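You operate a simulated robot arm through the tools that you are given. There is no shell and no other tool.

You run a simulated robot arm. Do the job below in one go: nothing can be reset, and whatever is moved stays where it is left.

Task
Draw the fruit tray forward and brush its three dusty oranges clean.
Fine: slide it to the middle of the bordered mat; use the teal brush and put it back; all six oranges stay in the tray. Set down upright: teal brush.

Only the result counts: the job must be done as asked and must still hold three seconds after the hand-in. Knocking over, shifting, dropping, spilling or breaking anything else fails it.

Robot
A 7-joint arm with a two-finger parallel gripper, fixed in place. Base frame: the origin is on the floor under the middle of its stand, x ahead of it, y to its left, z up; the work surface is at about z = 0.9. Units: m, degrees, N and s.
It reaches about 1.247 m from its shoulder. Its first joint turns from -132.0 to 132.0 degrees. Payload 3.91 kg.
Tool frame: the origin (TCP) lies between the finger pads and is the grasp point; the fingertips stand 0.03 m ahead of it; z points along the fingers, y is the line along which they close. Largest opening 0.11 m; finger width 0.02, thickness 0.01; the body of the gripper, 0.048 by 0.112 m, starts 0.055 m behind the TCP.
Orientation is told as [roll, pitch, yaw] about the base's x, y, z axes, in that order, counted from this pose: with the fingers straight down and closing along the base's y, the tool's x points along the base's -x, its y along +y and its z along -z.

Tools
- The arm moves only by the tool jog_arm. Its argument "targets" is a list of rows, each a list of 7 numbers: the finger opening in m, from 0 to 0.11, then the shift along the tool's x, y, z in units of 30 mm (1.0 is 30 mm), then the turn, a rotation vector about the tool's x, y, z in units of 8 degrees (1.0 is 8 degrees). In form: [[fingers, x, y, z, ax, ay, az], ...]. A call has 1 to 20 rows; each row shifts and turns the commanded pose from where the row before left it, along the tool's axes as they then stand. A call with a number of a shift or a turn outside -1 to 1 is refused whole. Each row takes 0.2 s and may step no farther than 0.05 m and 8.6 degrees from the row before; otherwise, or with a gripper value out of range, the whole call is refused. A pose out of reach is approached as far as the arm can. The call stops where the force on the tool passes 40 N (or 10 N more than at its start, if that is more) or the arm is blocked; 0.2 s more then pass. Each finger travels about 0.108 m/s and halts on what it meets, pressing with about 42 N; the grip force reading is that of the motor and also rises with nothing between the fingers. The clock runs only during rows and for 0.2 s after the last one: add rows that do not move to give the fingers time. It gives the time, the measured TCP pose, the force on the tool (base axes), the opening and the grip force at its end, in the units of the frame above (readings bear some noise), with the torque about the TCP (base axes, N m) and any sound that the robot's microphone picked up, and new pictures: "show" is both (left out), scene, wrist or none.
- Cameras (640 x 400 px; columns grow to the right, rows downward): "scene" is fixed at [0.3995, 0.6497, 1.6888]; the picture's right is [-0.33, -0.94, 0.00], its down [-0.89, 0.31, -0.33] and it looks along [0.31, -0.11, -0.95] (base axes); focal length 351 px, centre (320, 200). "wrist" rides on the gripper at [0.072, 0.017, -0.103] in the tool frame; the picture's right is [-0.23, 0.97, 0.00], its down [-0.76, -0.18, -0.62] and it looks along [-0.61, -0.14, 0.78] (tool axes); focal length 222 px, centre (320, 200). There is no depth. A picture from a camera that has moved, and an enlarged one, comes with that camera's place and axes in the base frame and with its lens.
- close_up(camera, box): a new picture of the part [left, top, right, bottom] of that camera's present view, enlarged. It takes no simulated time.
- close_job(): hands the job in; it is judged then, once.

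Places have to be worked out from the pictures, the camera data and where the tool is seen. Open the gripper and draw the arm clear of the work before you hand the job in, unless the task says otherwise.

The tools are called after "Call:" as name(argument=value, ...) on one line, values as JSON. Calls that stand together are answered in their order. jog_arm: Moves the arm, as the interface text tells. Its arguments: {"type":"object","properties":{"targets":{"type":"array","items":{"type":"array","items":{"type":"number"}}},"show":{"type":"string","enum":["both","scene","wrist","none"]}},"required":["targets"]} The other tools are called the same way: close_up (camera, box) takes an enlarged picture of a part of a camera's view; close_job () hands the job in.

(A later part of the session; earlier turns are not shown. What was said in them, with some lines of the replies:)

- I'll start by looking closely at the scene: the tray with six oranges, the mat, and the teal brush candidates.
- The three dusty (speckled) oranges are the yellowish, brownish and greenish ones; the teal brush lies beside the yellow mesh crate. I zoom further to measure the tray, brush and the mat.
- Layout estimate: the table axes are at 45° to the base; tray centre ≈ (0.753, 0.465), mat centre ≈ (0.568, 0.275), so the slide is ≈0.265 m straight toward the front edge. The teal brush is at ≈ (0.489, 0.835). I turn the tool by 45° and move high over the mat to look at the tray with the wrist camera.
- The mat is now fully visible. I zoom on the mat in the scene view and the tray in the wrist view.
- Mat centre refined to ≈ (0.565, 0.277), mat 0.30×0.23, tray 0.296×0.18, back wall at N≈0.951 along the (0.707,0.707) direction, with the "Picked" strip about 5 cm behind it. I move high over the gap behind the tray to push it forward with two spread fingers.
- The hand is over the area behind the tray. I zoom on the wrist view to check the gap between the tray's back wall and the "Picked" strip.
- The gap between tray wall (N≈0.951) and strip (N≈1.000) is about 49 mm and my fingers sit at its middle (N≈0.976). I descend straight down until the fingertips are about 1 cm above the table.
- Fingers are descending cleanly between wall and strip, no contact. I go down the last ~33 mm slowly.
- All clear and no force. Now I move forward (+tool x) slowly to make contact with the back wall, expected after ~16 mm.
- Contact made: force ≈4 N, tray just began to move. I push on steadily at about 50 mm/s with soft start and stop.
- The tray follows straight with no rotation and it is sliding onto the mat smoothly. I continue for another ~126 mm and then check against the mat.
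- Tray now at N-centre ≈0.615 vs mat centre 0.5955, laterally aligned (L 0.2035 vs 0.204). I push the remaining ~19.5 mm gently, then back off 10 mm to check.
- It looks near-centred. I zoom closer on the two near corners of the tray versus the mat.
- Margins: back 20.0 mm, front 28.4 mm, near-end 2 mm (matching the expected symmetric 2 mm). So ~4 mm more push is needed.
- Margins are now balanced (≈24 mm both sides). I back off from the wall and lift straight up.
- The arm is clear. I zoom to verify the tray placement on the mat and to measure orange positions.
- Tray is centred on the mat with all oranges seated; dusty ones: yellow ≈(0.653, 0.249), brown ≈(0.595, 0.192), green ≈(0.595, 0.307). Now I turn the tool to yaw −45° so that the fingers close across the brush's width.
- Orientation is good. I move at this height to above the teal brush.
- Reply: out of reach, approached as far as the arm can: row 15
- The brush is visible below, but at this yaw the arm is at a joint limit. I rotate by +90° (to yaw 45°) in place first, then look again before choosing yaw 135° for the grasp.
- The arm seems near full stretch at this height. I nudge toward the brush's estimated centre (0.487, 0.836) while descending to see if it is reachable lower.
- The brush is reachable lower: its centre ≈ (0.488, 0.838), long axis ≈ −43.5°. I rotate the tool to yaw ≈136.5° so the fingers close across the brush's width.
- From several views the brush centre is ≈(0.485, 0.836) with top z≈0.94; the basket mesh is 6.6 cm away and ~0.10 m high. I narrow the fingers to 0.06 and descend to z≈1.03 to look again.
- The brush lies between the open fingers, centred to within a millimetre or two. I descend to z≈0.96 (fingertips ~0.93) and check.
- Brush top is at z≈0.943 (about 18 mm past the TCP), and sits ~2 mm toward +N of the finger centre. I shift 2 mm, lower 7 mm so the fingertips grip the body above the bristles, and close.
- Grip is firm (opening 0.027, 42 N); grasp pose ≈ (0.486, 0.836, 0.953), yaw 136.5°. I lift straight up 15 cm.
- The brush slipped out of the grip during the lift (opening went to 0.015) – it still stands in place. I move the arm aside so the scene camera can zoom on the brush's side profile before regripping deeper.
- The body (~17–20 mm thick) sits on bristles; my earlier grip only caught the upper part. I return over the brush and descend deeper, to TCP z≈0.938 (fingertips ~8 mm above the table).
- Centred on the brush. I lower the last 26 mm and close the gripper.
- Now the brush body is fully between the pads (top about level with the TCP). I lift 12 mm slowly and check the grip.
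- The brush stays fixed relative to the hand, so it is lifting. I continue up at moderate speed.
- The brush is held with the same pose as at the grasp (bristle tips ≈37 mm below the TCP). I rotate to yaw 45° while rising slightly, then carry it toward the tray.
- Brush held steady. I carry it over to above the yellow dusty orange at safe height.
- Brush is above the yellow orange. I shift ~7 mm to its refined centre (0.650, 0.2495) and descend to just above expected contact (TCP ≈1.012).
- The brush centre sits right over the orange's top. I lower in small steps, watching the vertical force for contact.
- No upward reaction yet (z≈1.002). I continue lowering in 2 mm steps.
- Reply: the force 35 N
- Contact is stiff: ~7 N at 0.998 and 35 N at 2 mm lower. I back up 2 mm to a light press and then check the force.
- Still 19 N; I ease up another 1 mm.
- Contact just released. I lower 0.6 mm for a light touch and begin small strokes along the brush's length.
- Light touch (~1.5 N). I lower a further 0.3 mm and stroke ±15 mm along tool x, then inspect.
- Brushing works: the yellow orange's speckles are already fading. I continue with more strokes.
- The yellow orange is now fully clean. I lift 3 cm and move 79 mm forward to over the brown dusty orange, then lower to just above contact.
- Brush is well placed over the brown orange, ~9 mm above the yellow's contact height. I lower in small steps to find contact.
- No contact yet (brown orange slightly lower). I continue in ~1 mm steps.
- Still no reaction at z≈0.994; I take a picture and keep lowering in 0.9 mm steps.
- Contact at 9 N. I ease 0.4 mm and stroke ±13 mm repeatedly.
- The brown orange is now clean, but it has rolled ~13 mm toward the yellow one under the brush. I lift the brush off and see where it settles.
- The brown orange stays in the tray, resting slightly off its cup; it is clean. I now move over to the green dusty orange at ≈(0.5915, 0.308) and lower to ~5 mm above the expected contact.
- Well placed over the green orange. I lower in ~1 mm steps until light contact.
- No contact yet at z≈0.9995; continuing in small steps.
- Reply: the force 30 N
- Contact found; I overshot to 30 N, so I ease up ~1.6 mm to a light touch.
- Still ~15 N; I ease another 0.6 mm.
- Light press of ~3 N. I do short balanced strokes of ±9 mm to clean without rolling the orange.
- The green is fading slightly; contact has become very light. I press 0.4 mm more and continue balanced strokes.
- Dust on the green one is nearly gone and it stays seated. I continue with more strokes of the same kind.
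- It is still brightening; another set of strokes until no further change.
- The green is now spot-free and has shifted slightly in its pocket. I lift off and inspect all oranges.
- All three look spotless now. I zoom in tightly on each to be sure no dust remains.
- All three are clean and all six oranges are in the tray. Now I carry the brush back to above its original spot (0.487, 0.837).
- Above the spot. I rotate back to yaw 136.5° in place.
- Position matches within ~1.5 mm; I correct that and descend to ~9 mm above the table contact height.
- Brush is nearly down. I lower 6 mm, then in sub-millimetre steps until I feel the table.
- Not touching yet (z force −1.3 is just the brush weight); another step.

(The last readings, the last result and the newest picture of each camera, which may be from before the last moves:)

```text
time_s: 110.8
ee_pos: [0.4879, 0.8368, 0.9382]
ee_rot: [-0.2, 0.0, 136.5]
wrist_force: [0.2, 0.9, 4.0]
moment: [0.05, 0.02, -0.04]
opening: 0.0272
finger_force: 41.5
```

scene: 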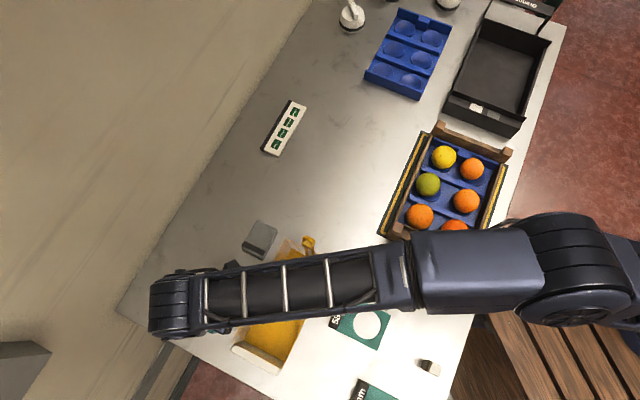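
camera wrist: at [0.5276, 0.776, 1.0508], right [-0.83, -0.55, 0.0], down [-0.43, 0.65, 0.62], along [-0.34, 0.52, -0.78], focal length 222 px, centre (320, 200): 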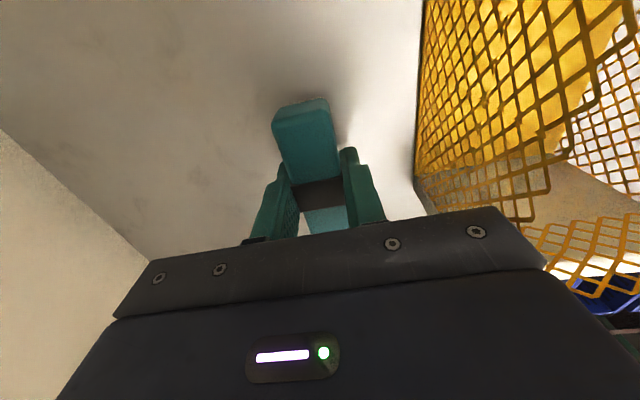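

The bristles touch the table (≈5 N). I open the fingers gently to 0.06 and check.

Call:
jog_arm(targets=[[0.03, 0, 0, 0, 0, 0, 0], [0.035, 0, 0, 0, 0, 0, 0], [0.045, 0, 0, 0, 0, 0, 0], [0.06, 0, 0, 0, 0, 0, 0], [0.06, 0, 0, 0, 0, 0, 0]], show="wrist")

Call:
close_up(camera="wrist", box=[200, 80, 440, 240])

```text
time_s: 112.0
ee_pos: [0.4877, 0.8375, 0.9364]
ee_rot: [0.0, 0.0, 136.5]
wrist_force: [0.2, -0.1, -0.1]
moment: [0.0, -0.01, 0.01]
opening: 0.06
finger_force: 0.0
camera wrist: at [0.5274, 0.7758, 1.0412], right [-0.83, -0.55, 0.0], down [-0.43, 0.65, 0.62], along [-0.34, 0.52, -0.78], focal length 222 px, centre (320, 200)
```

wrist: 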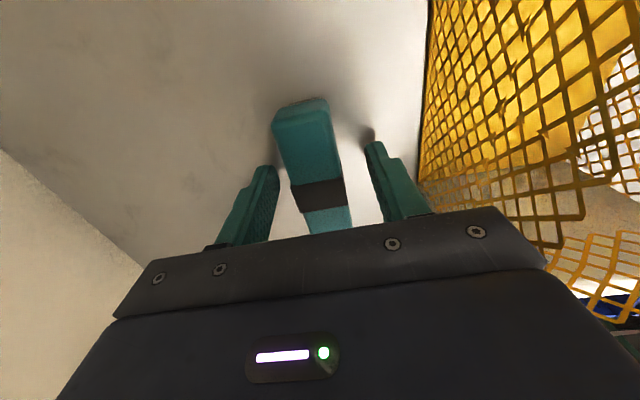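

```text
2.50 times, centred on (320, 160) of wrist
camera zoom: at [0.5274, 0.7758, 1.0412], right [-0.83, -0.55, 0.0], down [-0.43, 0.65, 0.62], along [-0.34, 0.52, -0.78], focal length 555 px, centre (320, 300)
```

zoom: 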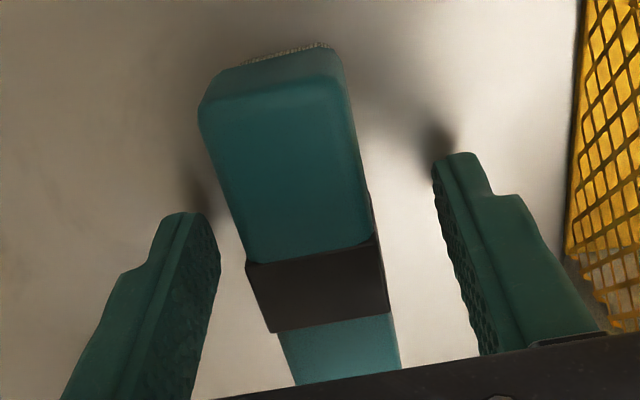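

The brush stands released on the table. I rise straight up slowly, then look.

Call:
jog_arm(targets=[[0.06, 0, 0, -0.3, 0, 0, 0], [0.06, 0, 0, -0.5, 0, 0, 0], [0.06, 0, 0, -0.7, 0, 0, 0], [0.06, 0, 0, -1, 0, 0, 0], [0.06, 0, 0, -1, 0, 0, 0], [0.06, 0, 0, -1, 0, 0, 0], [0.06, 0, 0, -1, 0, 0, 0]])

Call:
close_up(camera="wrist", box=[220, 30, 420, 180])

```text
time_s: 113.6
ee_pos: [0.4876, 0.8371, 1.1028]
ee_rot: [0.1, 0.0, 136.5]
wrist_force: [-0.5, -0.3, -0.2]
moment: [0.05, 0.01, 0.01]
opening: 0.06
finger_force: 0.1
camera wrist: at [0.5279, 0.7757, 1.2062], right [-0.83, -0.55, 0.0], down [-0.43, 0.65, 0.62], along [-0.34, 0.52, -0.78], focal length 222 px, centre (320, 200)
```

scene: 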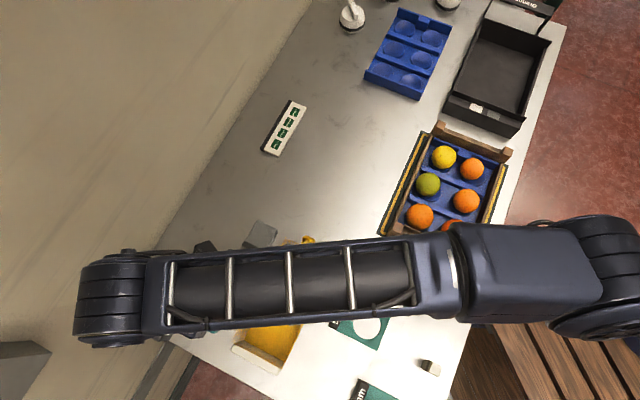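
wrist: 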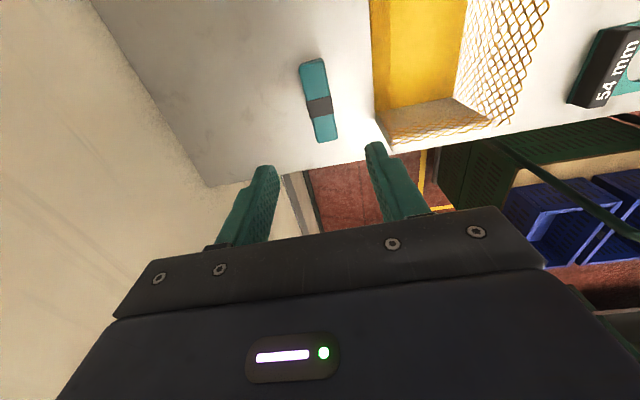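

```text
2.67 times, centred on (320, 105) of wrist
camera zoom: at [0.5279, 0.7757, 1.2062], right [-0.83, -0.55, 0.0], down [-0.43, 0.65, 0.62], along [-0.34, 0.52, -0.78], focal length 592 px, centre (320, 453)
```

zoom: 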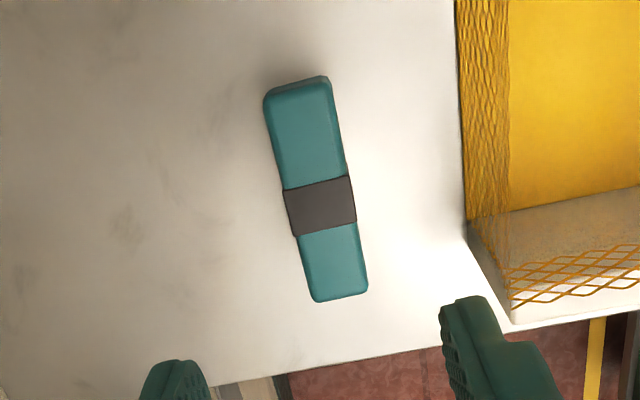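

The teal brush stands upright at its original spot. I retreat the arm toward the robot and up, clear of the work, opening the gripper.

Call:
jog_arm(targets=[[0.06, 0.3, 0.7, -0.3, 0, 0, 0], [0.06, 0.41, 0.95, -0.3, 0, 0, 0], [0.06, 0.41, 0.95, -0.5, 0, 0, 0], [0.08, 0.41, 0.95, -0.5, 0, 0, 0], [0.08, 0.41, 0.95, -0.5, 0, 0, 0], [0.1, 0.41, 0.95, -0.5, 0, 0, 0], [0.11, 0.41, 0.95, -0.5, 0, 0, 0], [0.11, 0.41, 0.95, -0.5, 0, 0, 0], [0.11, 0.41, 0.95, -0.5, 0, 0, 0], [0.11, 0.41, 0.95, -0.5, 0, 0, 0]])

Call:
close_up(camera="scene", box=[203, 286, 243, 336])

Call:
close_up(camera="scene", box=[370, 110, 520, 280])

```text
time_s: 115.8
ee_pos: [0.3842, 0.5536, 1.2397]
ee_rot: [0.1, 0.1, 136.6]
wrist_force: [-0.3, 0.6, -0.4]
moment: [-0.04, 0.01, -0.01]
opening: 0.11
finger_force: 0.0
camera wrist: at [0.4248, 0.4915, 1.3446], right [-0.84, -0.55, 0.0], down [-0.43, 0.65, 0.62], along [-0.34, 0.52, -0.78], focal length 222 px, centre (320, 200)
```

scene: 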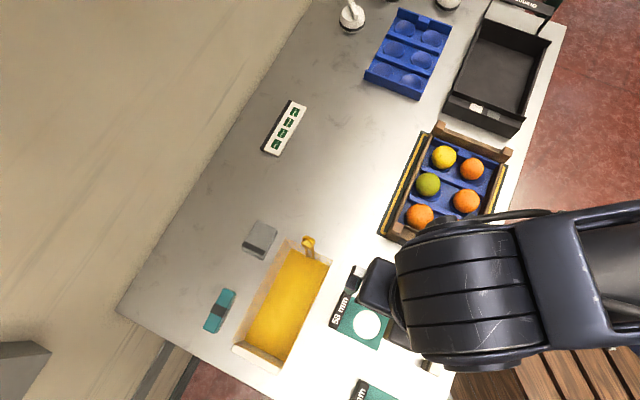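
wrist: 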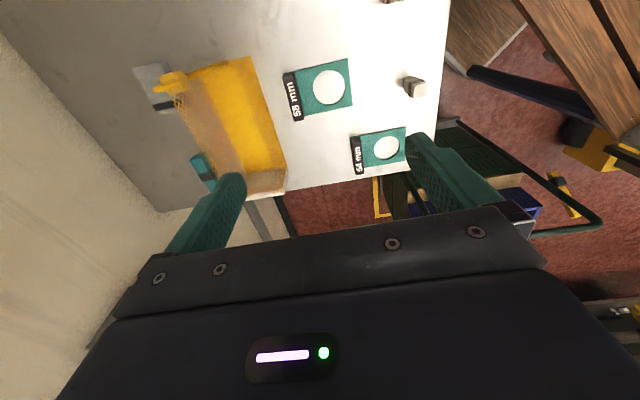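

```text
8.00 times, centred on (223, 311) of scene
camera zoom: at [0.3995, 0.6497, 1.6888], right [-0.33, -0.94, 0.0], down [-0.89, 0.31, -0.33], along [0.31, -0.11, -0.95], focal length 2810 px, centre (1096, -688)
```

zoom: 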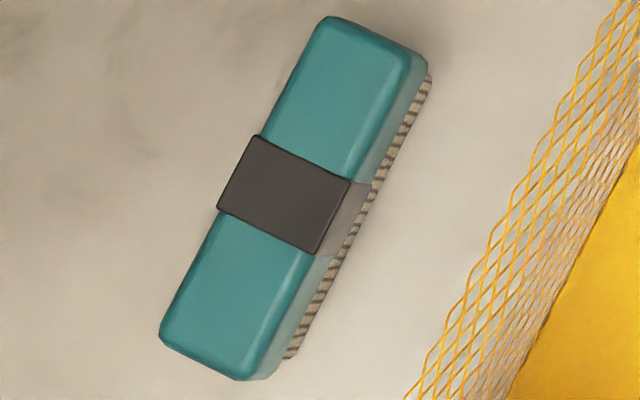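

```text
2.35 times, centred on (445, 195) of scene
camera zoom: at [0.3995, 0.6497, 1.6888], right [-0.33, -0.94, 0.0], down [-0.89, 0.31, -0.33], along [0.31, -0.11, -0.95], focal length 826 px, centre (26, 212)
```

zoom: 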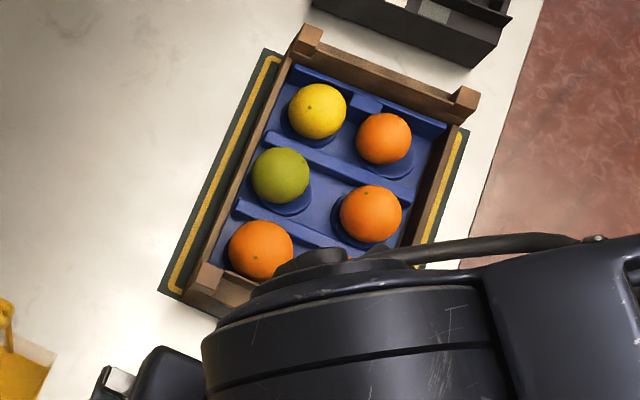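

Brush is back within a millimetre or so. A last check of the tray's corner against the mat, compared with the earlier view.

Call:
close_up(camera="scene", box=[370, 200, 420, 250])

Call:
close_up(camera="scene", box=[470, 135, 520, 185])

Call:
close_up(camera="scene", box=[410, 110, 460, 160])

```text
8.00 times, centred on (395, 225) of scene
camera zoom: at [0.3995, 0.6497, 1.6888], right [-0.33, -0.94, 0.0], down [-0.89, 0.31, -0.33], along [0.31, -0.11, -0.95], focal length 2810 px, centre (-280, 0)
```

zoom: 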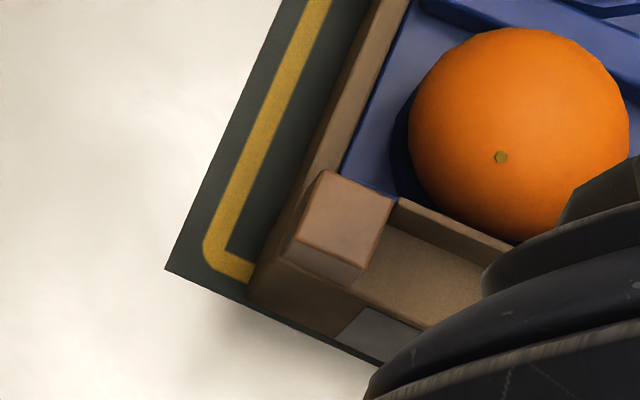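

```text
8.00 times, centred on (495, 160) of scene
camera zoom: at [0.3995, 0.6497, 1.6888], right [-0.33, -0.94, 0.0], down [-0.89, 0.31, -0.33], along [0.31, -0.11, -0.95], focal length 2810 px, centre (-1080, 520)
```

zoom: 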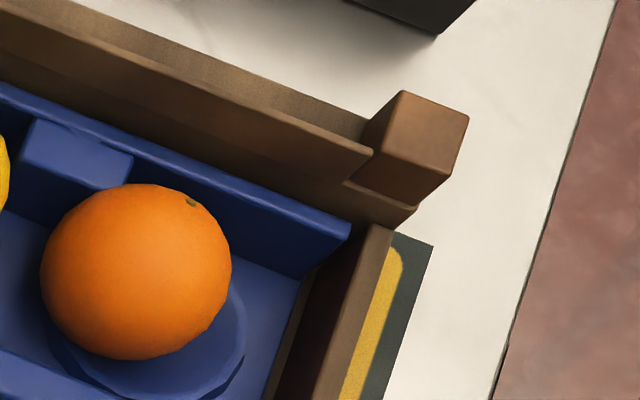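

```text
8.00 times, centred on (435, 135) of scene
camera zoom: at [0.3995, 0.6497, 1.6888], right [-0.33, -0.94, 0.0], down [-0.89, 0.31, -0.33], along [0.31, -0.11, -0.95], focal length 2810 px, centre (-600, 720)
```

zoom: 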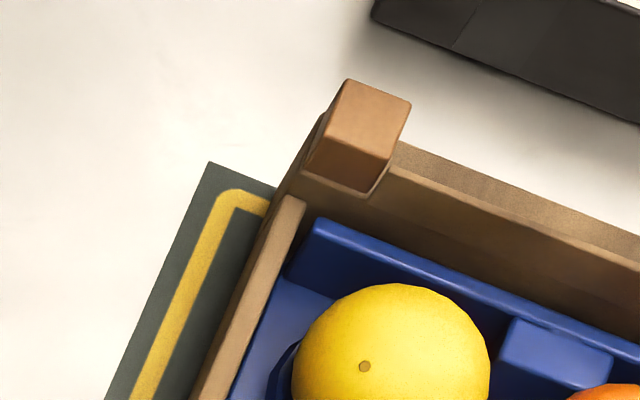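

The tray corner is exactly where it was left (balanced margins on the mat), the six oranges are in it and clean, the brush is upright at its place, and the open gripper is clear. I hand the job in.

Call:
close_job()

```text
The job is handed in.
```

The tray now sits in the middle of the bordered mat and its three dusty oranges are clean. The job is handed in; I haven't seen how it was judged.

- **Tray:** I pushed it forward from behind. The margins to the mat's front and back edges are about 24 mm each, and it had not shifted when I checked after brushing.
- **Oranges:** The yellow, brown and green ones show no specks in tight close-ups. All six are still in the tray. The brown one rolled about 13 mm and now rests slightly off its cup. The green one also moved a little in its pocket.
- **Brush:** The teal brush stands upright, bristles down, within about a millimetre or so of where it started. It slipped out of the grip on my first lift, but it stayed standing and did not move, and the second grip held.
- **Force:** The brush touched the yellow and green oranges at about 30–35 N for a moment while I was finding the contact height. I saw no marks on either.

Nothing else on the table looked moved, and I left the gripper open and clear of the work.
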